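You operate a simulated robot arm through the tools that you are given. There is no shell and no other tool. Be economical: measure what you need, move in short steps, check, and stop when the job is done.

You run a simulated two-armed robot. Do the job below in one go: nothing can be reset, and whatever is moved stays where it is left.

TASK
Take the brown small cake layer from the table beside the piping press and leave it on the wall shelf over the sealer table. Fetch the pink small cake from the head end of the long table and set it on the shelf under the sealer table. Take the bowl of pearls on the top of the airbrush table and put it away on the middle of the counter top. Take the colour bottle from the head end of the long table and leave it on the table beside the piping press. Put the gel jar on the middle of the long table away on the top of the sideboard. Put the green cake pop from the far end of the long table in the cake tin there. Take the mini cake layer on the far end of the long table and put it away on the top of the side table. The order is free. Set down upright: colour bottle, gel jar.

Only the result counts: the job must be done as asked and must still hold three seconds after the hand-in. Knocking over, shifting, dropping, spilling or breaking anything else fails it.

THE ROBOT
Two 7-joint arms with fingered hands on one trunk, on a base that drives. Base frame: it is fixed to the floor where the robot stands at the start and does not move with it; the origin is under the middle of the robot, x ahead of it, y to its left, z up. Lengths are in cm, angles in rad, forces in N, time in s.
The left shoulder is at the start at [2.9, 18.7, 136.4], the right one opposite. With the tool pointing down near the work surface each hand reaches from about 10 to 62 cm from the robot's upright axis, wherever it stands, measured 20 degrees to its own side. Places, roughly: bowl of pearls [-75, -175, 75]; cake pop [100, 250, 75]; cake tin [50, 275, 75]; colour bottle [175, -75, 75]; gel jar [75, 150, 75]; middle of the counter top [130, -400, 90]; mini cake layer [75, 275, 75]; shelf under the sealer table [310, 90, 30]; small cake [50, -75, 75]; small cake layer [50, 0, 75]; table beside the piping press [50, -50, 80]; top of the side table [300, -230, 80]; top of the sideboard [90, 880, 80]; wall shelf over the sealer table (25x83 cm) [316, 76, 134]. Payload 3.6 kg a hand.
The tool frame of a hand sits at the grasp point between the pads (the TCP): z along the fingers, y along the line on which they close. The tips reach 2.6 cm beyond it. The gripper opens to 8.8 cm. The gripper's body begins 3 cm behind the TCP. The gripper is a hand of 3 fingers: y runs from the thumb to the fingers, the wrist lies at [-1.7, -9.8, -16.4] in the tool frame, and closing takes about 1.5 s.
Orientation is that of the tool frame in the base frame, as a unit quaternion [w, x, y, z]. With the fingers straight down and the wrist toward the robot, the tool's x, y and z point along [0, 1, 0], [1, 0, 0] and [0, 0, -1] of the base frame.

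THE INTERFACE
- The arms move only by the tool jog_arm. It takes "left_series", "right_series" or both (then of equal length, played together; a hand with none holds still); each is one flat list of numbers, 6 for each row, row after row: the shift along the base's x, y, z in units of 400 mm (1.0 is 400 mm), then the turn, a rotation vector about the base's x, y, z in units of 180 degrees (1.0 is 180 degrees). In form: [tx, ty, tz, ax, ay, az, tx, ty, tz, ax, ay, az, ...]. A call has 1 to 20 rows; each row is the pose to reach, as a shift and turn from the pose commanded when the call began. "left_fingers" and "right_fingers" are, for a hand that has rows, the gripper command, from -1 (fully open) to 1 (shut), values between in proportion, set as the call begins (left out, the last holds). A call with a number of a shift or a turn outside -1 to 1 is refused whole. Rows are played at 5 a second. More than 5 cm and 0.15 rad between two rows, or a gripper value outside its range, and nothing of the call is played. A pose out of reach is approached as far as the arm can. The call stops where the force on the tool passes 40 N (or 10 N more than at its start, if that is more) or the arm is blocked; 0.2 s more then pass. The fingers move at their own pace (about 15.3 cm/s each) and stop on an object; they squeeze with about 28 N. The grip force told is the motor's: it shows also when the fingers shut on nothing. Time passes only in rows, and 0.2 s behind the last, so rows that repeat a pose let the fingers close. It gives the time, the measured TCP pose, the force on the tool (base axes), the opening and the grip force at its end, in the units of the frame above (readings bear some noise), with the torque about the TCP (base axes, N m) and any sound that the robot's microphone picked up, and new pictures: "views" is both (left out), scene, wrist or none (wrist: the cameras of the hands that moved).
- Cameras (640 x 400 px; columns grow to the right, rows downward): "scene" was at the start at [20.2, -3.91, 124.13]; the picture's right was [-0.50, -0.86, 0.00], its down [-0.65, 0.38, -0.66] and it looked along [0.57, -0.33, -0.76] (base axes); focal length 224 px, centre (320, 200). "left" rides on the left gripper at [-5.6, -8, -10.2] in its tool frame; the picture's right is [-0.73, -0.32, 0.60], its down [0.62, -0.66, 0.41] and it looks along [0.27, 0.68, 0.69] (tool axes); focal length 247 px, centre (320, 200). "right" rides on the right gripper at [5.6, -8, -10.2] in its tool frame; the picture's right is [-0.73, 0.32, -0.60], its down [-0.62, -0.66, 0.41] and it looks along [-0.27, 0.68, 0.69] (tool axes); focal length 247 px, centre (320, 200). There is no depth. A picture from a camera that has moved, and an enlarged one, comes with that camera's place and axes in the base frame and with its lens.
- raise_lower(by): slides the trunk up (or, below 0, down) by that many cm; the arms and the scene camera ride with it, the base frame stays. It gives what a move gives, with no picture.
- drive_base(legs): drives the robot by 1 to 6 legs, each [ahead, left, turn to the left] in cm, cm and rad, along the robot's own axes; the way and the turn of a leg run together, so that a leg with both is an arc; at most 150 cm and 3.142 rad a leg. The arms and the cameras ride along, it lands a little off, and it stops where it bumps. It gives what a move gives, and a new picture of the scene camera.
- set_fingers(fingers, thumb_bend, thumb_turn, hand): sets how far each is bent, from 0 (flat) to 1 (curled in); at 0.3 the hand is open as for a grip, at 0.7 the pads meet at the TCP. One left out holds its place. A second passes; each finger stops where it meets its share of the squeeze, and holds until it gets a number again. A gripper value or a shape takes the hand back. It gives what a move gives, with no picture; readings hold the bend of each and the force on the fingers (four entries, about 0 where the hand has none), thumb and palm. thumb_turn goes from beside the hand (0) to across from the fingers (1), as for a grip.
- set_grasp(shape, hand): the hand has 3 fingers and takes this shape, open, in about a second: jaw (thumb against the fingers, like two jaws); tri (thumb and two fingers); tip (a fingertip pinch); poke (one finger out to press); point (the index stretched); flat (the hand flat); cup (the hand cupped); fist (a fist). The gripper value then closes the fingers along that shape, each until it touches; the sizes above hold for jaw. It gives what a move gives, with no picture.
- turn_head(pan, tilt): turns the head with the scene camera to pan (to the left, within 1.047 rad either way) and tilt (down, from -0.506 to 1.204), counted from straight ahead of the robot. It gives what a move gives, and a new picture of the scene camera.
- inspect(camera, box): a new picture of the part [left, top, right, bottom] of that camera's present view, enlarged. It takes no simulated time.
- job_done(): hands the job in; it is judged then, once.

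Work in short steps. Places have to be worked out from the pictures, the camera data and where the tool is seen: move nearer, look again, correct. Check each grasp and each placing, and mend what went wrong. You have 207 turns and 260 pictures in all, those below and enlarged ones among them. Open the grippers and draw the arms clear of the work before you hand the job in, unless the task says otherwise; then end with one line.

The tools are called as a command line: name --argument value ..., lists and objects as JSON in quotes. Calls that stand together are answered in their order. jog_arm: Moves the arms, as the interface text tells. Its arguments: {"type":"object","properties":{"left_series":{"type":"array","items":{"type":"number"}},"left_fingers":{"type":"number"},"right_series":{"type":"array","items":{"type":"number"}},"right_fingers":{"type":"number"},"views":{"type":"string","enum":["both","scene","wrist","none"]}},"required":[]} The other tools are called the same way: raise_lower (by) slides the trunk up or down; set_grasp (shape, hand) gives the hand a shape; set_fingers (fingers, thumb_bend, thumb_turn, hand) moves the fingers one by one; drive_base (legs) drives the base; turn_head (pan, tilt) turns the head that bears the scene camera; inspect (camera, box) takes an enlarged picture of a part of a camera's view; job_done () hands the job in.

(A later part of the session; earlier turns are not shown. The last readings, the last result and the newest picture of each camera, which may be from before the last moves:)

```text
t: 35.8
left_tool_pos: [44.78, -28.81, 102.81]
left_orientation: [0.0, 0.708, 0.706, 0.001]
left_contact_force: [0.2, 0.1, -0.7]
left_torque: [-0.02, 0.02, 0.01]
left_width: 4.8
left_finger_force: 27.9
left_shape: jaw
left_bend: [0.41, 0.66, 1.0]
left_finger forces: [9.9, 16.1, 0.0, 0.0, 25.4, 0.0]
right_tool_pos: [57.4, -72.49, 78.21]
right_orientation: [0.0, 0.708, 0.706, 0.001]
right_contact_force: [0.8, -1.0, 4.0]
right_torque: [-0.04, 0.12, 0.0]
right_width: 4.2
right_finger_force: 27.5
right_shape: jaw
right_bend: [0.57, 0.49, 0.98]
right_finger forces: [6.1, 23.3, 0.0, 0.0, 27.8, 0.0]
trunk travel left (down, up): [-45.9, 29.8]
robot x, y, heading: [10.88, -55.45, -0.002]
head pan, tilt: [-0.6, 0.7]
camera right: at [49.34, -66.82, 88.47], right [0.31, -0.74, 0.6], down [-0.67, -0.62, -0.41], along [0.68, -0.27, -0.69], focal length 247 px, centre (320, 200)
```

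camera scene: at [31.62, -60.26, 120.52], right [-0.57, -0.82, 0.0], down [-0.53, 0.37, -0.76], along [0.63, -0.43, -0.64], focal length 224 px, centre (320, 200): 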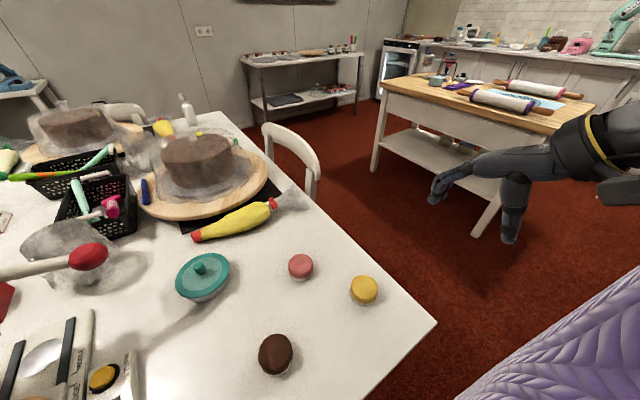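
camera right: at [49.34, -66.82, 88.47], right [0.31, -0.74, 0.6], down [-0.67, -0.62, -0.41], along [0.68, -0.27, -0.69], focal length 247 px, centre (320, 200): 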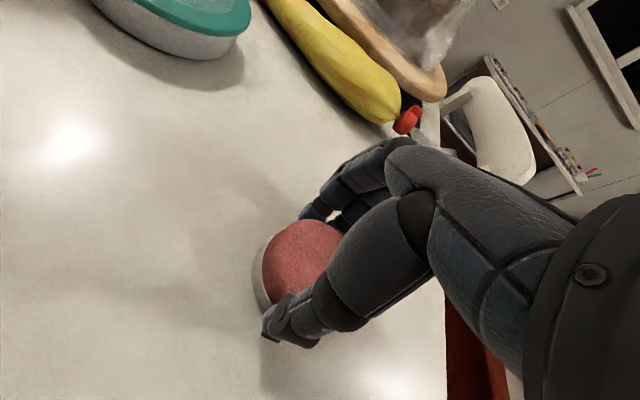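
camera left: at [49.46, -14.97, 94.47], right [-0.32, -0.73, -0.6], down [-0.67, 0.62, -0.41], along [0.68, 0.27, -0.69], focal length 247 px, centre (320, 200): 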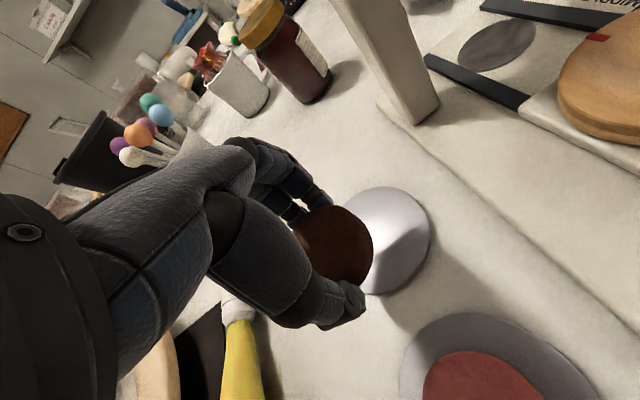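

Good three-point contact. Lift.

jog_arm --right_series '[0, 0, 0.03, 0, 0, 0, 0, 0, 0.1, 0, 0, 0, 0, 0, 0.2, 0, 0, 0, -0.07, -0.03, 0.28, 0, 0, 0, -0.16, -0.06, 0.35, 0, 0, 0, -0.24, -0.09, 0.42, 0, 0, 0, -0.32, -0.12, 0.5, 0, 0, 0, -0.4, -0.15, 0.55, 0, 0, 0]' --views "wrist"

```text
t: 37.6
left_tool_pos: [44.85, -28.79, 102.68]
left_orientation: [-0.001, 0.707, 0.707, 0.0]
left_contact_force: [-0.6, 0.0, 0.0]
left_torque: [0.02, -0.02, -0.05]
left_width: 4.82
left_finger_force: 27.8
left_shape: jaw
left_bend: [0.41, 0.66, 1.0]
left_finger forces: [9.9, 16.2, 0.0, 0.1, 25.4, 0.0]
right_tool_pos: [42.25, -78.37, 99.5]
right_orientation: [-0.001, 0.708, 0.706, 0.001]
right_contact_force: [0.4, -0.5, 0.1]
right_torque: [0.01, -0.01, -0.01]
right_width: 4.2
right_finger_force: 27.8
right_shape: jaw
right_bend: [0.57, 0.49, 0.97]
right_finger forces: [7.4, 21.7, 0.0, 0.1, 28.6, 0.0]
right hand out of reach, approached as far as the arm can: row 8
trunk travel left (down, up): [-45.9, 29.8]
robot x, y, heading: [10.8, -54.88, -0.004]
head pan, tilt: [-0.6, 0.7]
camera right: at [34.2, -72.66, 109.62], right [0.32, -0.74, 0.6], down [-0.67, -0.62, -0.41], along [0.68, -0.27, -0.69], focal length 247 px, centre (320, 200)
```

right: 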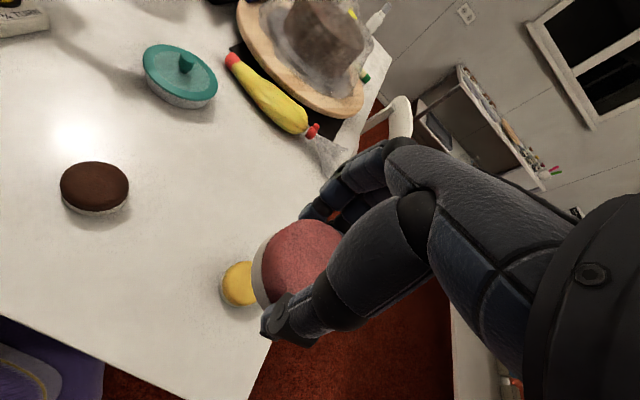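

Both cakes are held. Back off from the table and slide right to the head-end gap, then look ahead for the passage to the far side.

drive_base --legs '[[-30, 0, 0], [0, -90, 0]]'

turn_head --pan 0.0 --tilt 0.45

```text
t: 44.0
left_tool_pos: [13.93, -119.02, 102.72]
left_orientation: [-0.001, 0.708, 0.707, 0.0]
left_contact_force: [-0.1, -0.5, 0.2]
left_torque: [0.01, 0.0, 0.01]
left_width: 4.81
left_finger_force: 28.1
left_shape: jaw
left_bend: [0.41, 0.66, 1.0]
left_finger forces: [9.9, 16.1, 0.1, 0.0, 25.3, 0.1]
right_tool_pos: [11.42, -168.51, 99.39]
right_orientation: [0.001, 0.708, 0.706, 0.0]
right_contact_force: [0.0, -0.4, 0.1]
right_torque: [0.02, 0.0, 0.01]
right_width: 4.21
right_finger_force: 28.2
right_shape: jaw
right_bend: [0.57, 0.49, 0.97]
right_finger forces: [7.6, 21.7, 0.0, 0.0, 28.4, 0.0]
trunk travel left (down, up): [-45.9, 29.8]
robot x, y, heading: [-20.0, -145.48, -0.007]
head pan, tilt: [-0.6, 0.7]
camera scene: at [0.77, -150.35, 120.53], right [-0.57, -0.82, 0.0], down [-0.53, 0.37, -0.76], along [0.63, -0.43, -0.64], focal length 224 px, centre (320, 200)
```

scene: 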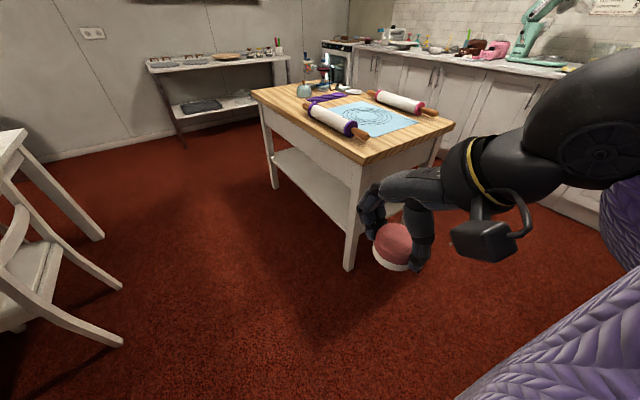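

```text
t: 45.0
left_tool_pos: [13.97, -118.98, 102.64]
left_orientation: [0.0, 0.707, 0.707, 0.001]
left_contact_force: [0.0, 0.8, -0.6]
left_torque: [-0.01, -0.01, -0.01]
left_width: 4.8
left_finger_force: 28.2
left_shape: jaw
left_bend: [0.41, 0.66, 1.0]
left_finger forces: [9.9, 16.2, 0.0, 0.1, 25.4, 0.0]
right_tool_pos: [11.44, -168.51, 99.39]
right_orientation: [0.0, 0.708, 0.706, 0.0]
right_contact_force: [-0.3, -0.6, -0.4]
right_torque: [-0.04, 0.0, 0.02]
right_width: 4.22
right_finger_force: 27.7
right_shape: jaw
right_bend: [0.57, 0.49, 0.97]
right_finger forces: [7.5, 21.7, 0.0, 0.0, 28.5, 0.0]
trunk travel left (down, up): [-45.9, 29.8]
robot x, y, heading: [-19.89, -144.86, -0.006]
head pan, tilt: [0.0, 0.45]
camera scene: at [2.97, -145.52, 122.74], right [-0.01, -1.0, 0.0], down [-0.44, 0.0, -0.9], along [0.9, -0.01, -0.44], focal length 224 px, centre (320, 200)
```

scene: 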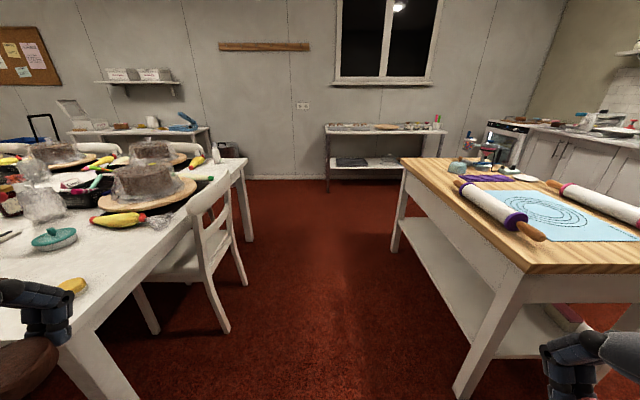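

The aisle centre (y≈-142) is clear. Drive ahead along it and look left up the far side.

drive_base --legs '[[130, 3, 0], [125, 0, 0]]'

turn_head --pan 1.0 --tilt 0.4

```text
t: 57.4
left_tool_pos: [267.47, -115.59, 102.7]
left_orientation: [-0.001, 0.705, 0.71, 0.0]
left_contact_force: [-0.7, -0.4, 0.5]
left_torque: [0.0, 0.0, 0.03]
left_width: 4.79
left_finger_force: 28.0
left_shape: jaw
left_bend: [0.41, 0.66, 1.0]
left_finger forces: [10.0, 16.2, 0.0, 0.1, 25.4, 0.1]
right_tool_pos: [265.26, -165.21, 99.41]
right_orientation: [0.0, 0.707, 0.708, 0.0]
right_contact_force: [0.2, -0.1, 0.2]
right_torque: [0.01, -0.02, 0.05]
right_width: 4.21
right_finger_force: 27.8
right_shape: jaw
right_bend: [0.57, 0.49, 0.97]
right_finger forces: [7.4, 21.7, 0.0, 0.1, 28.5, 0.0]
trunk travel left (down, up): [-45.9, 29.8]
robot x, y, heading: [233.51, -142.34, 0.002]
head pan, tilt: [0.0, 0.45]
camera scene: at [256.7, -142.22, 122.74], right [0.0, -1.0, 0.0], down [-0.44, 0.0, -0.9], along [0.9, 0.0, -0.44], focal length 224 px, centre (320, 200)
```

scene: 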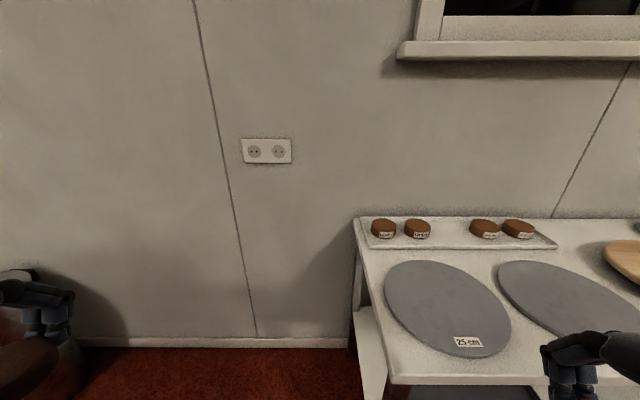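

```text
t: 58.7
left_tool_pos: [267.45, -115.59, 102.65]
left_orientation: [-0.001, 0.704, 0.71, 0.0]
left_contact_force: [-0.2, 0.6, 1.2]
left_torque: [0.0, 0.0, -0.03]
left_width: 4.82
left_finger_force: 28.4
left_shape: jaw
left_bend: [0.41, 0.66, 1.0]
left_finger forces: [9.9, 16.2, 0.0, 0.0, 25.4, 0.1]
right_tool_pos: [265.41, -165.04, 99.33]
right_orientation: [0.0, 0.706, 0.708, 0.0]
right_contact_force: [-0.1, -1.0, -0.4]
right_torque: [0.01, 0.0, -0.01]
right_width: 4.21
right_finger_force: 28.2
right_shape: jaw
right_bend: [0.57, 0.49, 0.97]
right_finger forces: [7.3, 21.6, 0.0, 0.0, 28.5, 0.1]
trunk travel left (down, up): [-45.9, 29.8]
robot x, y, heading: [233.61, -142.4, 0.005]
head pan, tilt: [1.0, 0.4]
camera scene: at [252.47, -134.44, 123.21], right [0.84, -0.54, 0.0], down [-0.21, -0.33, -0.92], along [0.5, 0.78, -0.39], focal length 224 px, centre (320, 200)
```

scene: 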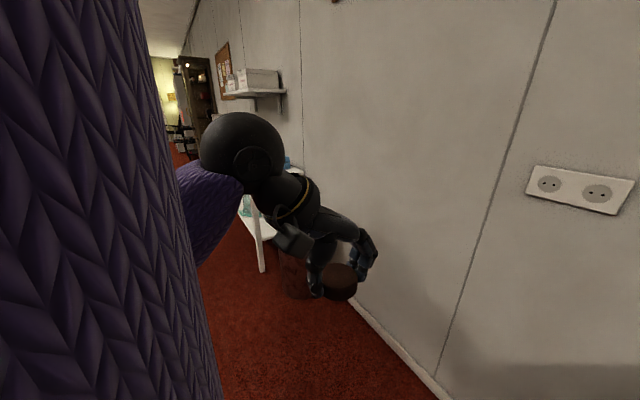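

Turn to face along the lane (+y) and look ahead.

drive_base --legs '[[5, 0, 1.57]]'

turn_head --pan 0.0 --tilt 0.4

```text
t: 62.9
left_tool_pos: [210.28, -105.21, 102.8]
left_orientation: [-0.001, -0.001, 1.0, 0.0]
left_contact_force: [-0.3, -0.1, -0.1]
left_torque: [-0.01, -0.02, 0.0]
left_width: 4.77
left_finger_force: 28.1
left_shape: jaw
left_bend: [0.41, 0.66, 1.0]
left_finger forces: [9.9, 16.1, 0.0, 0.0, 25.1, 0.0]
right_tool_pos: [259.83, -107.66, 99.44]
right_orientation: [0.0, 0.0, 1.0, 0.001]
right_contact_force: [-0.4, 0.2, 0.4]
right_torque: [0.01, 0.0, -0.04]
right_width: 4.2
right_finger_force: 28.3
right_shape: jaw
right_bend: [0.57, 0.49, 0.97]
right_finger forces: [7.4, 21.6, 0.0, 0.1, 28.3, 0.0]
trunk travel left (down, up): [-45.9, 29.8]
robot x, y, heading: [236.58, -139.12, 1.568]
head pan, tilt: [1.0, 0.4]
camera scene: at [229.01, -120.24, 123.21], right [0.54, 0.84, 0.0], down [0.33, -0.21, -0.92], along [-0.77, 0.5, -0.39], focal length 224 px, centre (320, 200)
```

scene: 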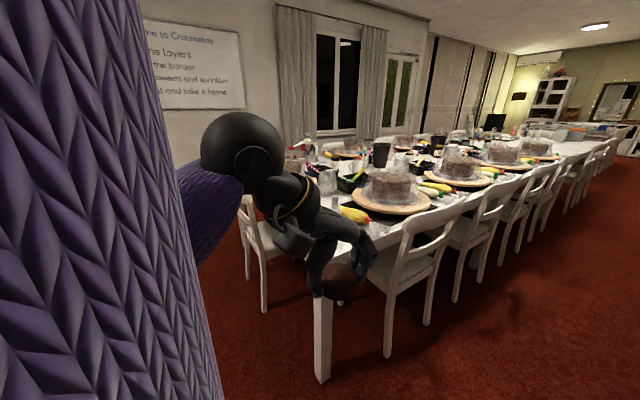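

```text
t: 64.2
left_tool_pos: [210.38, -105.15, 102.74]
left_orientation: [-0.001, -0.002, 1.0, -0.001]
left_contact_force: [0.2, -0.4, -1.0]
left_torque: [-0.01, -0.01, 0.01]
left_width: 4.78
left_finger_force: 28.1
left_shape: jaw
left_bend: [0.41, 0.66, 1.0]
left_finger forces: [9.9, 16.0, 0.0, 0.0, 25.1, 0.0]
right_tool_pos: [259.86, -107.54, 99.32]
right_orientation: [0.0, 0.0, 1.0, 0.001]
right_contact_force: [0.5, 0.2, 0.1]
right_torque: [0.0, 0.0, -0.01]
right_width: 4.22
right_finger_force: 28.2
right_shape: jaw
right_bend: [0.57, 0.49, 0.97]
right_finger forces: [7.5, 21.6, 0.0, 0.0, 28.4, 0.0]
trunk travel left (down, up): [-45.9, 29.8]
robot x, y, heading: [236.6, -138.62, 1.568]
head pan, tilt: [0.0, 0.4]
camera scene: at [236.81, -115.99, 123.21], right [1.0, 0.0, 0.0], down [0.0, -0.39, -0.92], along [0.0, 0.92, -0.39], focal length 224 px, centre (320, 200)
```

scene: 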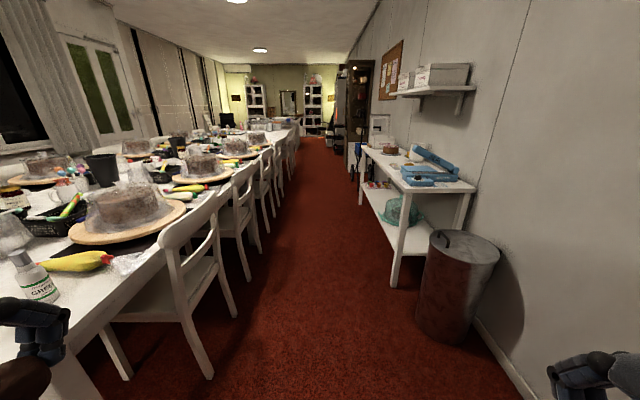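

The lane is clear (chairs to x≈190, sealer table front x≈290, wall shelf above). Drive up along it and look at the shelf.

drive_base --legs '[[150, -3, 0], [30, 0, 0]]'

turn_head --pan -0.9 --tilt 0.1

turn_head --pan -0.9 --tilt 0.8

```text
refused: leg 1 is longer than a leg can be; nothing moved
```

```text
t: 65.4
left_tool_pos: [210.37, -105.23, 102.79]
left_orientation: [0.0, -0.002, 1.0, 0.0]
left_contact_force: [0.1, 0.4, -0.3]
left_torque: [0.03, -0.01, 0.03]
left_width: 4.77
left_finger_force: 27.7
left_shape: jaw
left_bend: [0.41, 0.66, 1.0]
left_finger forces: [9.8, 16.1, 0.0, 0.1, 25.1, 0.1]
right_tool_pos: [259.79, -107.51, 99.43]
right_orientation: [-0.001, 0.0, 1.0, 0.002]
right_contact_force: [0.6, 0.0, -0.4]
right_torque: [0.01, -0.01, -0.02]
right_width: 4.2
right_finger_force: 28.3
right_shape: jaw
right_bend: [0.57, 0.49, 0.97]
right_finger forces: [7.4, 21.7, 0.0, 0.0, 28.3, 0.0]
trunk travel left (down, up): [-45.9, 29.8]
robot x, y, heading: [236.82, -139.3, 1.569]
head pan, tilt: [-0.901, 0.099]
camera scene: at [244.02, -119.54, 126.0], right [0.62, -0.78, 0.0], down [-0.08, -0.06, -0.99], along [0.78, 0.62, -0.1], focal length 224 px, centre (320, 200)
```

scene: 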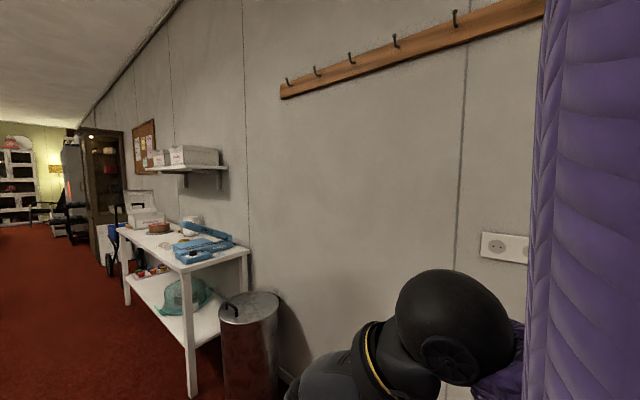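

```text
t: 66.5
left_tool_pos: [210.25, -105.24, 102.75]
left_orientation: [-0.001, -0.002, 1.0, 0.0]
left_contact_force: [-0.1, -0.3, -0.1]
left_torque: [0.01, -0.03, 0.02]
left_width: 4.75
left_finger_force: 28.4
left_shape: jaw
left_bend: [0.41, 0.66, 1.0]
left_finger forces: [10.0, 16.1, 0.0, 0.0, 25.1, 0.0]
right_tool_pos: [259.87, -107.68, 99.42]
right_orientation: [0.0, 0.0, 1.0, 0.001]
right_contact_force: [0.8, -0.4, -0.7]
right_torque: [0.02, -0.01, 0.02]
right_width: 4.21
right_finger_force: 28.1
right_shape: jaw
right_bend: [0.57, 0.49, 0.97]
right_finger forces: [7.4, 21.6, 0.0, 0.0, 28.3, 0.0]
trunk travel left (down, up): [-45.9, 29.8]
robot x, y, heading: [237.3, -139.57, 1.566]
head pan, tilt: [-0.901, 0.799]
camera scene: at [243.14, -120.25, 119.71], right [0.62, -0.78, 0.0], down [-0.56, -0.44, -0.7], along [0.55, 0.43, -0.72], focal length 224 px, centre (320, 200)
```

scene: 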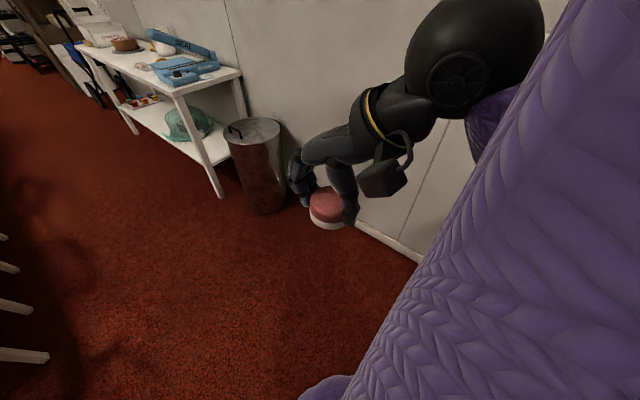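

Leg slightly too long; drive again with shorter legs.

drive_base --legs '[[145, -3, 0], [30, 0, 0]]'

turn_head --pan -0.9 --tilt 0.15

```text
t: 75.3
left_tool_pos: [214.11, 70.22, 102.77]
left_orientation: [0.0, 0.001, 1.0, -0.001]
left_contact_force: [-0.8, 0.0, -0.9]
left_torque: [-0.02, -0.01, 0.02]
left_width: 4.75
left_finger_force: 27.9
left_shape: jaw
left_bend: [0.41, 0.66, 1.0]
left_finger forces: [9.7, 16.2, 0.1, 0.0, 25.2, 0.1]
right_tool_pos: [263.79, 67.72, 99.47]
right_orientation: [0.0, 0.002, 1.0, 0.0]
right_contact_force: [-0.2, -0.2, -0.2]
right_torque: [0.0, -0.04, -0.01]
right_width: 4.23
right_finger_force: 28.0
right_shape: jaw
right_bend: [0.57, 0.49, 0.97]
right_finger forces: [7.4, 21.6, 0.0, 0.0, 28.2, 0.0]
trunk travel left (down, up): [-45.9, 29.8]
robot x, y, heading: [240.28, 36.25, 1.564]
head pan, tilt: [-0.901, 0.799]
camera scene: at [246.96, 55.13, 119.68], right [0.62, -0.79, 0.0], down [-0.56, -0.44, -0.7], along [0.55, 0.43, -0.72], focal length 224 px, centre (320, 200)
```

scene: 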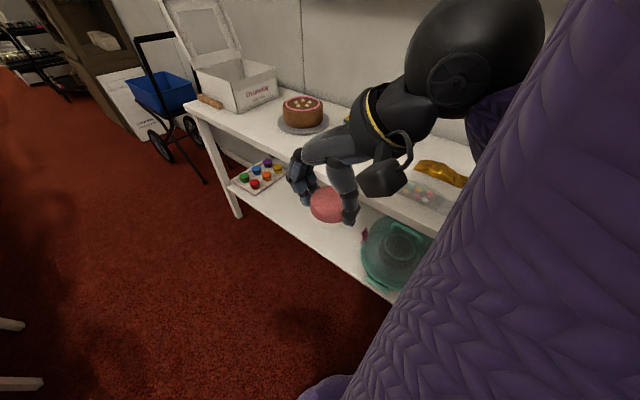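

```text
t: 76.3
left_tool_pos: [214.3, 70.13, 102.76]
left_orientation: [-0.001, 0.001, 1.0, 0.0]
left_contact_force: [-0.8, -0.1, 0.9]
left_torque: [-0.04, 0.0, -0.04]
left_width: 4.79
left_finger_force: 28.1
left_shape: jaw
left_bend: [0.41, 0.66, 1.0]
left_finger forces: [9.8, 16.1, 0.1, 0.1, 25.2, 0.0]
right_tool_pos: [263.69, 67.56, 99.4]
right_orientation: [0.001, 0.002, 1.0, 0.001]
right_contact_force: [0.5, 0.5, 0.4]
right_torque: [0.01, 0.01, -0.01]
right_width: 4.21
right_finger_force: 28.0
right_shape: jaw
right_bend: [0.57, 0.49, 0.97]
right_finger forces: [7.4, 21.7, 0.0, 0.0, 28.3, 0.1]
trunk travel left (down, up): [-45.9, 29.8]
robot x, y, heading: [240.61, 36.69, 1.562]
head pan, tilt: [-0.901, 0.15]
camera scene: at [247.91, 55.76, 125.53], right [0.62, -0.79, 0.0], down [-0.12, -0.09, -0.99], along [0.78, 0.61, -0.15], focal length 224 px, centre (320, 200)
```

scene: 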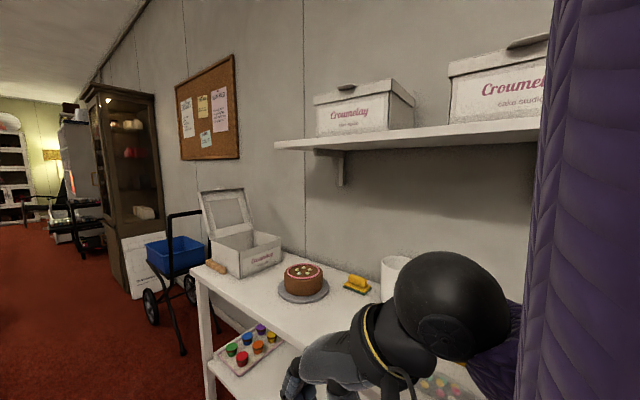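

Free spots: wall shelf's left end (x≈312, y≈111) and lower shelf between tray and teal dome (≈(299,105)). Raise the trunk and position facing the sealer table.

raise_lower --by 28

drive_base --legs '[[55, 0, 0], [0, 0, -1.565]]'

turn_head --pan 0.3 --tilt 0.4

```text
t: 79.2
left_tool_pos: [214.19, 70.29, 130.71]
left_orientation: [-0.001, 0.001, 1.0, 0.0]
left_contact_force: [0.0, 0.2, -0.1]
left_torque: [-0.03, 0.03, 0.0]
left_width: 4.78
left_finger_force: 28.0
left_shape: jaw
left_bend: [0.41, 0.66, 1.0]
left_finger forces: [9.8, 16.2, 0.0, 0.0, 25.3, 0.0]
right_tool_pos: [263.71, 67.63, 127.39]
right_orientation: [0.0, 0.002, 1.0, -0.001]
right_contact_force: [-0.3, 0.9, -0.6]
right_torque: [0.01, 0.0, -0.01]
right_width: 4.23
right_finger_force: 27.8
right_shape: jaw
right_bend: [0.57, 0.49, 0.97]
right_finger forces: [7.3, 21.7, 0.1, 0.0, 28.3, 0.0]
trunk travel left (down, up): [-73.9, 1.8]
robot x, y, heading: [240.63, 35.96, 1.566]
head pan, tilt: [-0.901, 0.15]
```

```text
t: 86.2
left_tool_pos: [274.93, 118.03, 130.7]
left_orientation: [0.0, 0.708, 0.706, 0.001]
left_contact_force: [-0.5, -1.7, -0.1]
left_torque: [0.04, -0.01, -0.01]
left_width: 4.75
left_finger_force: 28.1
left_shape: jaw
left_bend: [0.41, 0.66, 1.0]
left_finger forces: [9.8, 16.3, 0.0, 0.0, 25.0, 0.0]
right_tool_pos: [272.2, 68.39, 127.43]
right_orientation: [0.0, 0.709, 0.705, 0.0]
right_contact_force: [0.0, -0.3, -1.4]
right_torque: [0.01, 0.0, 0.01]
right_width: 4.22
right_finger_force: 27.9
right_shape: jaw
right_bend: [0.57, 0.49, 0.97]
right_finger forces: [7.4, 21.6, 0.1, 0.0, 28.1, 0.0]
trunk travel left (down, up): [-73.9, 1.8]
robot x, y, heading: [240.8, 91.73, -0.002]
head pan, tilt: [-0.901, 0.15]
camera scene: at [259.59, 84.15, 154.01], right [-0.79, -0.62, 0.0], down [-0.09, 0.12, -0.99], along [0.61, -0.78, -0.15], focal length 224 px, centre (320, 200)
```

scene: 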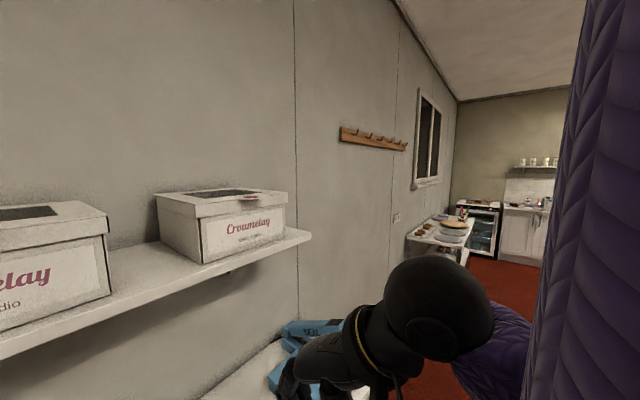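

```text
t: 87.6
left_tool_pos: [274.95, 117.85, 130.78]
left_orientation: [-0.001, 0.708, 0.706, 0.001]
left_contact_force: [-0.5, 0.3, -0.4]
left_torque: [0.0, -0.03, -0.03]
left_width: 4.71
left_finger_force: 28.0
left_shape: jaw
left_bend: [0.41, 0.66, 1.0]
left_finger forces: [9.8, 16.2, 0.0, 0.0, 25.0, 0.0]
right_tool_pos: [272.34, 68.42, 127.48]
right_orientation: [0.0, 0.709, 0.706, -0.001]
right_contact_force: [-0.6, -0.2, -0.3]
right_torque: [-0.01, 0.0, 0.03]
right_width: 4.19
right_finger_force: 27.8
right_shape: jaw
right_bend: [0.57, 0.49, 0.97]
right_finger forces: [7.4, 21.5, 0.0, 0.0, 28.2, 0.0]
trunk travel left (down, up): [-73.9, 1.8]
robot x, y, heading: [241.15, 91.33, -0.004]
head pan, tilt: [0.3, 0.4]
camera scene: at [262.74, 94.13, 151.69], right [0.29, -0.96, 0.0], down [-0.37, -0.11, -0.92], along [0.88, 0.27, -0.39], focal length 224 px, centre (320, 200)
```

scene: 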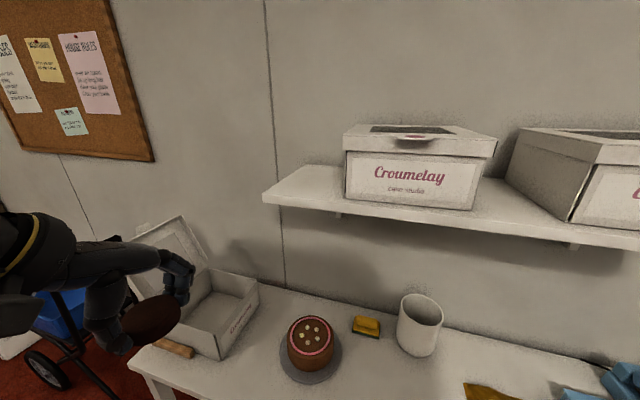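

Shelf left end is free between y≈101 and 117. Raise the left hand above shelf level, then drive closer.

jog_arm --left_series '[0, -0.03, 0.1, 0, 0, 0, 0, -0.06, 0.2, 0, 0, 0, 0, -0.1, 0.3, 0, 0, 0, 0, -0.15, 0.38, 0, 0, 0]' --views "none"

drive_base --legs '[[15, 0, 0]]'

```text
t: 88.6
left_tool_pos: [276.57, 111.55, 146.11]
left_orientation: [-0.004, 0.707, 0.707, 0.0]
left_contact_force: [0.1, -0.6, 0.3]
left_torque: [0.02, -0.03, 0.05]
left_width: 4.72
left_finger_force: 28.0
left_shape: jaw
left_bend: [0.41, 0.66, 1.0]
left_finger forces: [9.5, 16.4, 0.1, 0.1, 24.9, 0.1]
left hand out of reach, approached as far as the arm can: row 1, 2, 3, 4
right_tool_pos: [272.41, 68.09, 127.41]
right_orientation: [-0.001, 0.708, 0.706, 0.0]
right_contact_force: [0.4, 0.9, 0.3]
right_torque: [0.0, -0.01, 0.0]
right_width: 4.2
right_finger_force: 28.7
right_shape: jaw
right_bend: [0.57, 0.49, 0.97]
right_finger forces: [7.4, 21.5, 0.1, 0.0, 28.0, 0.0]
trunk travel left (down, up): [-73.9, 1.8]
robot x, y, heading: [240.92, 91.27, -0.001]
head pan, tilt: [0.3, 0.4]
```

```text
t: 89.9
left_tool_pos: [291.41, 111.6, 146.24]
left_orientation: [-0.001, 0.708, 0.706, 0.001]
left_contact_force: [-0.8, -0.3, -0.2]
left_torque: [-0.02, -0.02, 0.02]
left_width: 4.72
left_finger_force: 28.1
left_shape: jaw
left_bend: [0.41, 0.66, 1.0]
left_finger forces: [9.4, 16.4, 0.0, 0.1, 25.0, 0.0]
right_tool_pos: [287.12, 68.34, 127.4]
right_orientation: [0.001, 0.708, 0.706, 0.001]
right_contact_force: [0.3, -0.1, -0.5]
right_torque: [-0.01, -0.01, -0.01]
right_width: 4.23
right_finger_force: 27.8
right_shape: jaw
right_bend: [0.57, 0.49, 0.97]
right_finger forces: [7.3, 21.5, 0.0, 0.1, 28.0, 0.1]
trunk travel left (down, up): [-73.9, 1.8]
robot x, y, heading: [255.78, 91.41, -0.008]
head pan, tilt: [0.3, 0.4]
camera scene: at [277.55, 94.1, 151.71], right [0.29, -0.96, 0.0], down [-0.37, -0.11, -0.92], along [0.88, 0.27, -0.39], focal length 224 px, centre (320, 200)
```

scene: 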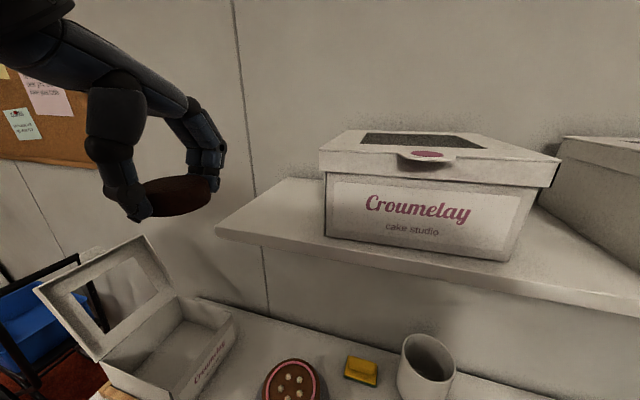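

Cake is above shelf level. Move it over the shelf's left end.

jog_arm --left_series '[0.1, -0.01, 0, 0, 0, 0, 0.2, -0.02, 0, 0, 0, 0, 0.3, -0.03, 0, 0, 0, 0, 0.4, -0.035, 0, 0, 0, 0, 0.51, -0.04, 0, 0, 0, 0, 0.51, -0.04, -0.06, 0, 0, 0, 0.51, -0.04, -0.12, 0, 0, 0]' --views "both"

```text
t: 91.5
left_tool_pos: [311.92, 109.94, 141.24]
left_orientation: [-0.001, 0.708, 0.706, 0.0]
left_contact_force: [0.0, 0.4, -0.2]
left_torque: [0.05, -0.03, 0.0]
left_width: 4.7
left_finger_force: 27.6
left_shape: jaw
left_bend: [0.41, 0.66, 1.0]
left_finger forces: [9.2, 16.7, 0.0, 0.1, 25.0, 0.0]
right_tool_pos: [287.37, 68.3, 127.45]
right_orientation: [-0.001, 0.708, 0.706, 0.0]
right_contact_force: [-0.1, -0.4, 0.1]
right_torque: [-0.04, 0.0, -0.02]
right_width: 4.23
right_finger_force: 28.4
right_shape: jaw
right_bend: [0.57, 0.49, 0.97]
right_finger forces: [7.4, 21.5, 0.0, 0.0, 28.1, 0.0]
trunk travel left (down, up): [-73.9, 1.8]
robot x, y, heading: [255.96, 91.25, -0.006]
head pan, tilt: [0.3, 0.4]
camera scene: at [277.7, 94.08, 151.69], right [0.29, -0.96, 0.0], down [-0.37, -0.11, -0.92], along [0.88, 0.27, -0.39], focal length 224 px, centre (320, 200)
camera left: at [303.99, 104.39, 151.6], right [-0.32, -0.73, -0.6], down [-0.66, 0.63, -0.41], along [0.67, 0.27, -0.69], focal length 247 px, centre (320, 200)
```

scene: 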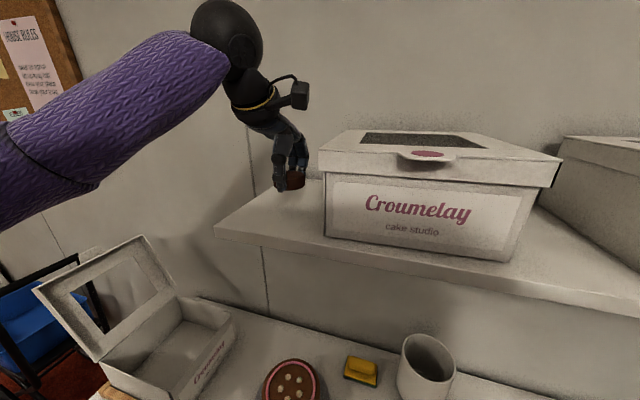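
left: 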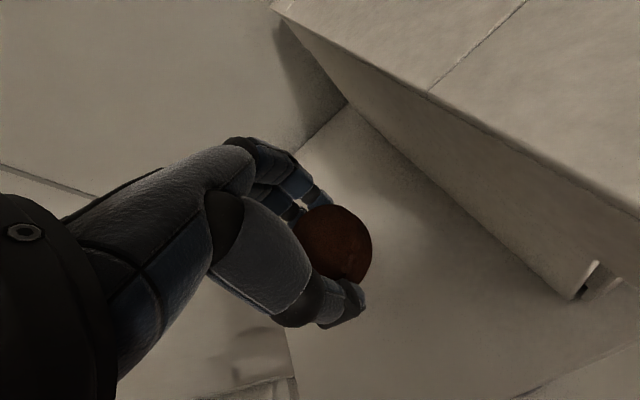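

Over the free spot with margins to the box and edge. Lower carefully.

jog_arm --left_series '[0, 0, -0.03, 0, 0, 0, 0, 0, -0.06, 0, 0, 0, 0, 0, -0.075, 0, 0, 0, 0, 0, -0.085, 0, 0, 0]' --views "both"

```text
t: 92.5
left_tool_pos: [311.92, 109.96, 137.97]
left_orientation: [-0.001, 0.707, 0.707, 0.0]
left_contact_force: [0.5, 0.6, 0.3]
left_torque: [0.04, -0.01, -0.03]
left_width: 4.71
left_finger_force: 27.6
left_shape: jaw
left_bend: [0.41, 0.66, 1.0]
left_finger forces: [9.2, 16.8, 0.0, 0.0, 24.9, 0.0]
right_tool_pos: [287.37, 68.32, 127.37]
right_orientation: [0.0, 0.709, 0.705, 0.0]
right_contact_force: [0.0, 0.0, -0.5]
right_torque: [0.04, 0.01, 0.03]
right_width: 4.22
right_finger_force: 28.0
right_shape: jaw
right_bend: [0.57, 0.49, 0.97]
right_finger forces: [7.4, 21.5, 0.1, 0.0, 28.1, 0.0]
trunk travel left (down, up): [-73.9, 1.8]
robot x, y, heading: [255.84, 91.47, -0.007]
head pan, tilt: [0.3, 0.4]
camera scene: at [277.7, 94.08, 151.69], right [0.29, -0.96, 0.0], down [-0.37, -0.11, -0.92], along [0.88, 0.27, -0.39], focal length 224 px, centre (320, 200)
camera left: at [304.03, 104.36, 148.28], right [-0.32, -0.73, -0.6], down [-0.66, 0.63, -0.41], along [0.67, 0.27, -0.69], focal length 247 px, centre (320, 200)
```

scene: 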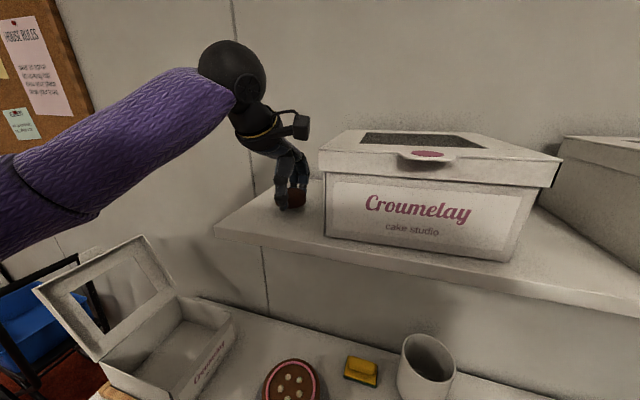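
left: 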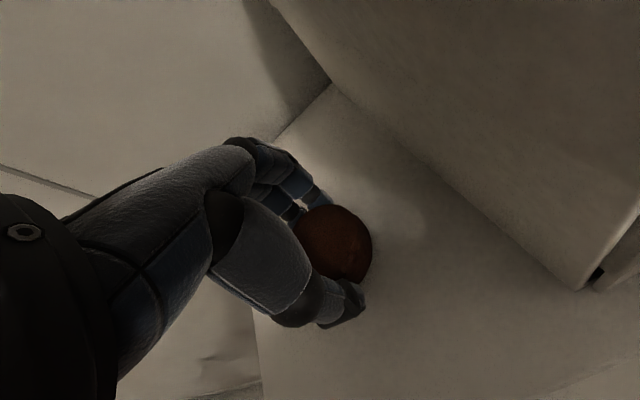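

Still no contact; margins good. Lower in fine steps to contact.

jog_arm --left_series '[0, 0, -0.01, 0, 0, 0, 0, 0, -0.015, 0, 0, 0, 0, 0, -0.02, 0, 0, 0]' --views "none"

```text
t: 93.3
left_tool_pos: [311.96, 109.9, 137.2]
left_orientation: [-0.001, 0.708, 0.706, 0.001]
left_contact_force: [0.0, -0.9, 0.1]
left_torque: [0.0, 0.02, 0.01]
left_width: 4.73
left_finger_force: 28.2
left_shape: jaw
left_bend: [0.41, 0.66, 1.0]
left_finger forces: [9.1, 16.7, 0.0, 0.1, 24.9, 0.0]
right_tool_pos: [287.3, 68.29, 127.38]
right_orientation: [-0.001, 0.708, 0.706, -0.001]
right_contact_force: [-0.4, -0.3, 0.5]
right_torque: [0.03, 0.0, -0.01]
right_width: 4.24
right_finger_force: 28.1
right_shape: jaw
right_bend: [0.57, 0.49, 0.97]
right_finger forces: [7.5, 21.4, 0.0, 0.0, 28.0, 0.1]
trunk travel left (down, up): [-73.9, 1.8]
robot x, y, heading: [255.7, 91.55, -0.004]
head pan, tilt: [0.3, 0.4]
```

jog_arm --left_series '[0, 0, -0.008, 0, 0, 0, 0, 0, -0.013, 0, 0, 0, 0, 0, -0.018, 0, 0, 0]' --views "none"

```text
t: 94.1
left_tool_pos: [311.98, 109.96, 136.79]
left_orientation: [0.002, 0.708, 0.706, 0.001]
left_contact_force: [0.7, 0.7, 11.0]
left_torque: [0.02, -0.03, 0.01]
left_width: 4.72
left_finger_force: 27.9
left_shape: jaw
left_bend: [0.41, 0.66, 1.0]
left_finger forces: [9.3, 18.5, 0.0, 0.0, 26.2, 0.0]
right_tool_pos: [287.19, 68.28, 127.46]
right_orientation: [0.001, 0.708, 0.706, 0.001]
right_contact_force: [0.1, 0.9, 0.2]
right_torque: [-0.01, 0.01, -0.01]
right_width: 4.22
right_finger_force: 27.9
right_shape: jaw
right_bend: [0.57, 0.49, 0.97]
right_finger forces: [7.4, 21.6, 0.0, 0.0, 28.2, 0.0]
trunk travel left (down, up): [-73.9, 1.8]
robot x, y, heading: [255.75, 91.69, -0.004]
head pan, tilt: [0.3, 0.4]
```

Contact felt (11 N up). Release and lift straight up.

jog_arm --left_series '[0, 0, 0, 0, 0, 0, 0, 0, 0, 0, 0, 0, 0, 0, 0, 0, 0, 0, 0, 0, 0, 0, 0, 0, 0, 0, 0.05, 0, 0, 0, 0, 0, 0.15, 0, 0, 0]' --left_fingers -1 --views "wrist"

```text
t: 95.5
left_tool_pos: [311.97, 109.86, 142.48]
left_orientation: [-0.003, 0.708, 0.706, 0.0]
left_contact_force: [-0.2, 0.2, 0.0]
left_torque: [0.01, 0.02, -0.02]
left_width: 8.76
left_finger_force: 0.1
left_shape: jaw
left_bend: [0.3, 0.3, 0.98]
left_finger forces: [0.1, 0.1, 0.1, 0.0, 0.0, 0.0]
right_tool_pos: [287.18, 68.27, 127.34]
right_orientation: [0.001, 0.708, 0.706, 0.0]
right_contact_force: [-0.5, 0.1, -0.2]
right_torque: [-0.02, 0.0, -0.01]
right_width: 4.2
right_finger_force: 27.9
right_shape: jaw
right_bend: [0.57, 0.49, 0.97]
right_finger forces: [7.3, 21.5, 0.0, 0.1, 28.1, 0.1]
trunk travel left (down, up): [-73.9, 1.8]
robot x, y, heading: [256.01, 91.22, -0.001]
head pan, tilt: [0.3, 0.4]
camera left: at [304.01, 104.25, 152.76], right [-0.32, -0.73, -0.6], down [-0.67, 0.63, -0.41], along [0.67, 0.27, -0.69], focal length 247 px, centre (320, 200)
```

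left: 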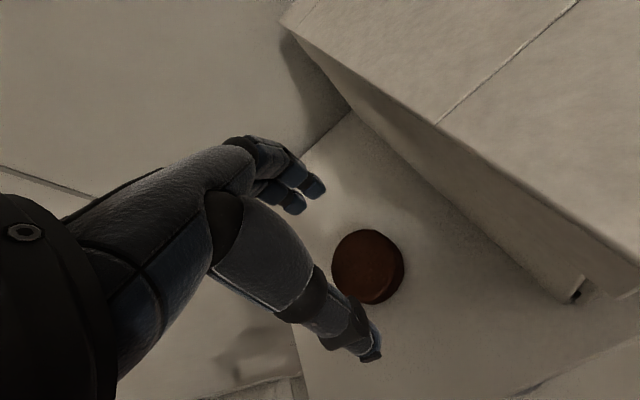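

The layer lies flat on the wall shelf. Withdraw the left hand and back off.

jog_arm --left_series '[0, 0, 0.06, 0, 0, 0, -0.1, 0, 0.1, 0, 0, 0, -0.2, 0.02, 0.1, 0, 0, 0, -0.3, 0.05, 0.1, 0, 0, 0, -0.4, 0.08, 0.1, 0, 0, 0, -0.5, 0.1, 0.06, 0, 0, 0]' --views "none"

drive_base --legs '[[-18, 0, 0], [0, 31, 0]]'

```text
t: 96.9
left_tool_pos: [291.84, 114.21, 144.85]
left_orientation: [-0.001, 0.707, 0.707, -0.001]
left_contact_force: [-0.4, -0.5, -0.1]
left_torque: [0.0, -0.02, -0.01]
left_width: 8.77
left_finger_force: 0.1
left_shape: jaw
left_bend: [0.3, 0.3, 0.98]
left_finger forces: [0.1, 0.0, 0.0, 0.1, 0.0, 0.0]
right_tool_pos: [287.18, 68.32, 127.35]
right_orientation: [0.002, 0.708, 0.706, 0.0]
right_contact_force: [0.2, 0.7, -0.6]
right_torque: [0.02, -0.02, 0.02]
right_width: 4.2
right_finger_force: 28.5
right_shape: jaw
right_bend: [0.57, 0.49, 0.97]
right_finger forces: [7.4, 21.5, 0.0, 0.0, 28.0, 0.0]
trunk travel left (down, up): [-73.9, 1.8]
robot x, y, heading: [255.52, 91.58, -0.009]
head pan, tilt: [0.3, 0.4]
```

```text
t: 100.1
left_tool_pos: [274.14, 144.9, 144.85]
left_orientation: [-0.002, 0.708, 0.707, 0.0]
left_contact_force: [0.7, 0.6, -0.6]
left_torque: [0.0, 0.0, 0.03]
left_width: 8.78
left_finger_force: 0.1
left_shape: jaw
left_bend: [0.3, 0.3, 0.98]
left_finger forces: [0.0, 0.0, 0.0, 0.1, 0.0, 0.1]
right_tool_pos: [269.45, 99.11, 127.26]
right_orientation: [0.0, 0.709, 0.706, 0.0]
right_contact_force: [-0.5, -0.7, -0.2]
right_torque: [0.0, 0.01, -0.03]
right_width: 4.23
right_finger_force: 27.8
right_shape: jaw
right_bend: [0.57, 0.49, 0.97]
right_finger forces: [7.4, 21.5, 0.1, 0.1, 28.2, 0.1]
trunk travel left (down, up): [-73.9, 1.8]
robot x, y, heading: [238.08, 122.24, -0.003]
head pan, tilt: [0.3, 0.4]
camera scene: at [259.88, 124.87, 151.69], right [0.29, -0.96, 0.0], down [-0.37, -0.11, -0.92], along [0.88, 0.27, -0.39], focal length 224 px, centre (320, 200)
```

scene: 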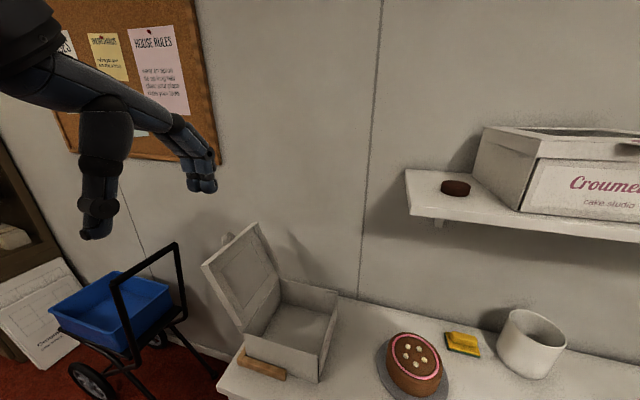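

The layer stays put on the shelf. Back another 5 cm and lower the trunk to work on the under-shelf.

drive_base --legs '[[-6, 0, 0]]'

raise_lower --by -66

turn_head --pan -0.2 --tilt 0.5

```text
t: 101.1
left_tool_pos: [268.15, 145.08, 144.84]
left_orientation: [-0.002, 0.707, 0.707, -0.001]
left_contact_force: [0.9, -1.1, -0.6]
left_torque: [0.01, -0.01, 0.0]
left_width: 8.76
left_finger_force: 0.0
left_shape: jaw
left_bend: [0.3, 0.3, 0.98]
left_finger forces: [0.1, 0.0, 0.1, 0.1, 0.0, 0.0]
right_tool_pos: [263.6, 99.07, 127.32]
right_orientation: [0.001, 0.709, 0.706, -0.001]
right_contact_force: [-0.8, 0.1, 0.1]
right_torque: [-0.05, 0.01, 0.0]
right_width: 4.24
right_finger_force: 28.0
right_shape: jaw
right_bend: [0.57, 0.49, 0.97]
right_finger forces: [7.3, 21.6, 0.0, 0.0, 28.1, 0.0]
trunk travel left (down, up): [-73.9, 1.8]
robot x, y, heading: [232.07, 122.19, -0.001]
head pan, tilt: [0.3, 0.4]
camera scene: at [253.98, 124.89, 151.67], right [0.29, -0.96, 0.0], down [-0.37, -0.11, -0.92], along [0.88, 0.27, -0.39], focal length 224 px, centre (320, 200)
```

scene: 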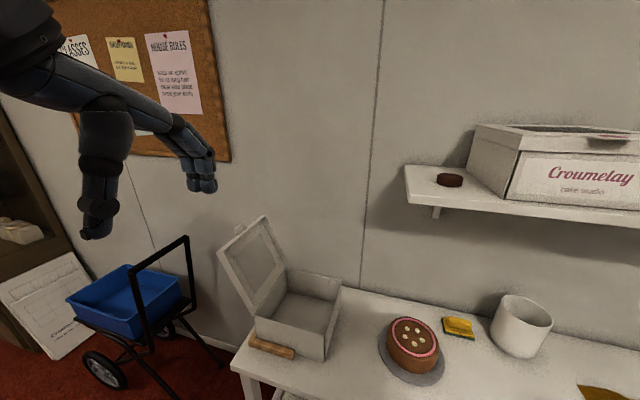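

```text
refused: -66 is not a number from -40 to 40
```

```text
t: 102.0
left_tool_pos: [268.3, 144.84, 144.76]
left_orientation: [-0.002, 0.708, 0.707, -0.001]
left_contact_force: [0.6, -0.1, -0.9]
left_torque: [0.04, 0.04, 0.01]
left_width: 8.8
left_finger_force: 0.0
left_shape: jaw
left_bend: [0.3, 0.3, 0.98]
left_finger forces: [0.1, 0.0, 0.1, 0.0, 0.0, 0.1]
right_tool_pos: [263.68, 99.24, 127.36]
right_orientation: [0.0, 0.708, 0.706, 0.0]
right_contact_force: [0.8, 0.7, 0.8]
right_torque: [0.01, -0.02, -0.02]
right_width: 4.21
right_finger_force: 27.7
right_shape: jaw
right_bend: [0.57, 0.49, 0.97]
right_finger forces: [7.4, 21.5, 0.0, 0.1, 28.2, 0.1]
trunk travel left (down, up): [-73.9, 1.8]
robot x, y, heading: [231.59, 122.28, -0.003]
head pan, tilt: [-0.201, 0.499]
camera scene: at [254.07, 120.4, 150.75], right [-0.2, -0.98, 0.0], down [-0.47, 0.1, -0.88], along [0.86, -0.18, -0.48], focal length 224 px, centre (320, 200)
```

scene: 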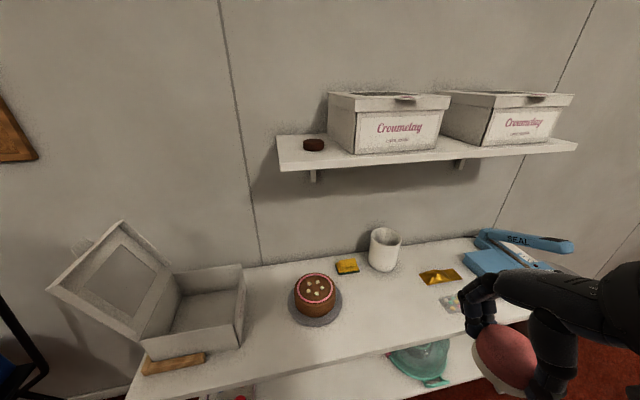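

Lower the trunk in two steps.

raise_lower --by -36

raise_lower --by -32

turn_head --pan -0.2 --tilt 0.5

```text
t: 105.5
left_tool_pos: [269.61, 144.92, 106.39]
left_orientation: [-0.027, 0.706, 0.707, -0.025]
left_contact_force: [-0.5, 1.0, 0.3]
left_torque: [0.01, 0.02, 0.03]
left_width: 8.76
left_finger_force: 0.0
left_shape: jaw
left_bend: [0.3, 0.3, 0.98]
left_finger forces: [0.1, 0.0, 0.0, 0.0, 0.1, 0.0]
right_tool_pos: [263.68, 99.26, 90.41]
right_orientation: [-0.012, 0.708, 0.706, -0.011]
right_contact_force: [-0.6, 0.6, -0.3]
right_torque: [0.01, 0.0, 0.01]
right_width: 4.23
right_finger_force: 28.1
right_shape: jaw
right_bend: [0.57, 0.49, 0.97]
right_finger forces: [7.3, 21.6, 0.0, 0.0, 28.1, 0.1]
trunk travel left (down, up): [-37.9, 37.8]
robot x, y, heading: [231.72, 122.33, -0.001]
head pan, tilt: [-0.201, 0.499]
```

```text
t: 108.7
left_tool_pos: [274.79, 144.83, 64.14]
left_orientation: [-0.143, 0.693, 0.692, -0.14]
left_contact_force: [-0.9, -0.2, 0.0]
left_torque: [-0.01, -0.01, -0.03]
left_width: 8.77
left_finger_force: 0.1
left_shape: jaw
left_bend: [0.3, 0.3, 0.98]
left_finger forces: [0.1, 0.0, 0.0, 0.0, 0.0, 0.0]
right_tool_pos: [263.74, 99.14, 50.72]
right_orientation: [-0.127, 0.697, 0.694, -0.127]
right_contact_force: [0.5, 0.4, 0.1]
right_torque: [0.02, 0.03, 0.0]
right_width: 4.21
right_finger_force: 27.7
right_shape: jaw
right_bend: [0.57, 0.49, 0.97]
right_finger forces: [7.4, 21.6, 0.0, 0.1, 28.0, 0.0]
trunk travel left (down, up): [-5.9, 69.8]
robot x, y, heading: [232.09, 121.85, -0.008]
head pan, tilt: [-0.201, 0.499]
```

```text
t: 109.3
left_tool_pos: [274.63, 144.91, 64.1]
left_orientation: [-0.143, 0.693, 0.692, -0.141]
left_contact_force: [0.5, -0.6, -1.2]
left_torque: [0.0, -0.01, 0.0]
left_width: 8.77
left_finger_force: 0.1
left_shape: jaw
left_bend: [0.3, 0.3, 0.98]
left_finger forces: [0.0, 0.1, 0.0, 0.1, 0.0, 0.0]
right_tool_pos: [263.58, 99.22, 50.75]
right_orientation: [-0.128, 0.697, 0.694, -0.128]
right_contact_force: [0.3, 0.4, -0.4]
right_torque: [-0.01, 0.02, 0.0]
right_width: 4.21
right_finger_force: 27.6
right_shape: jaw
right_bend: [0.57, 0.49, 0.97]
right_finger forces: [7.3, 21.5, 0.0, 0.0, 28.0, 0.0]
trunk travel left (down, up): [-5.9, 69.8]
robot x, y, heading: [231.86, 122.48, -0.003]
head pan, tilt: [-0.201, 0.499]
camera scene: at [261.41, 120.35, 78.98], right [-0.2, -0.98, 0.0], down [-0.47, 0.1, -0.88], along [0.86, -0.18, -0.48], focal length 224 px, centre (320, 200)
```

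scene: 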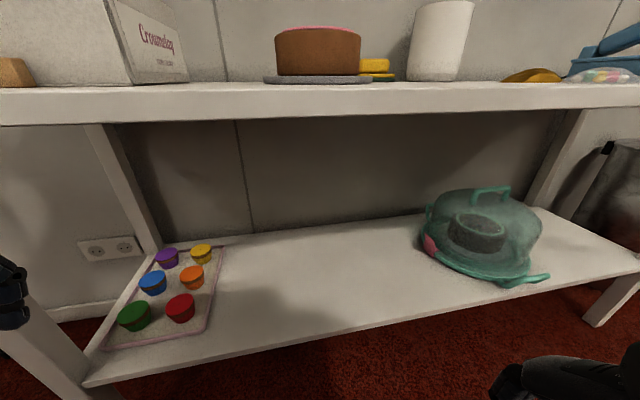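

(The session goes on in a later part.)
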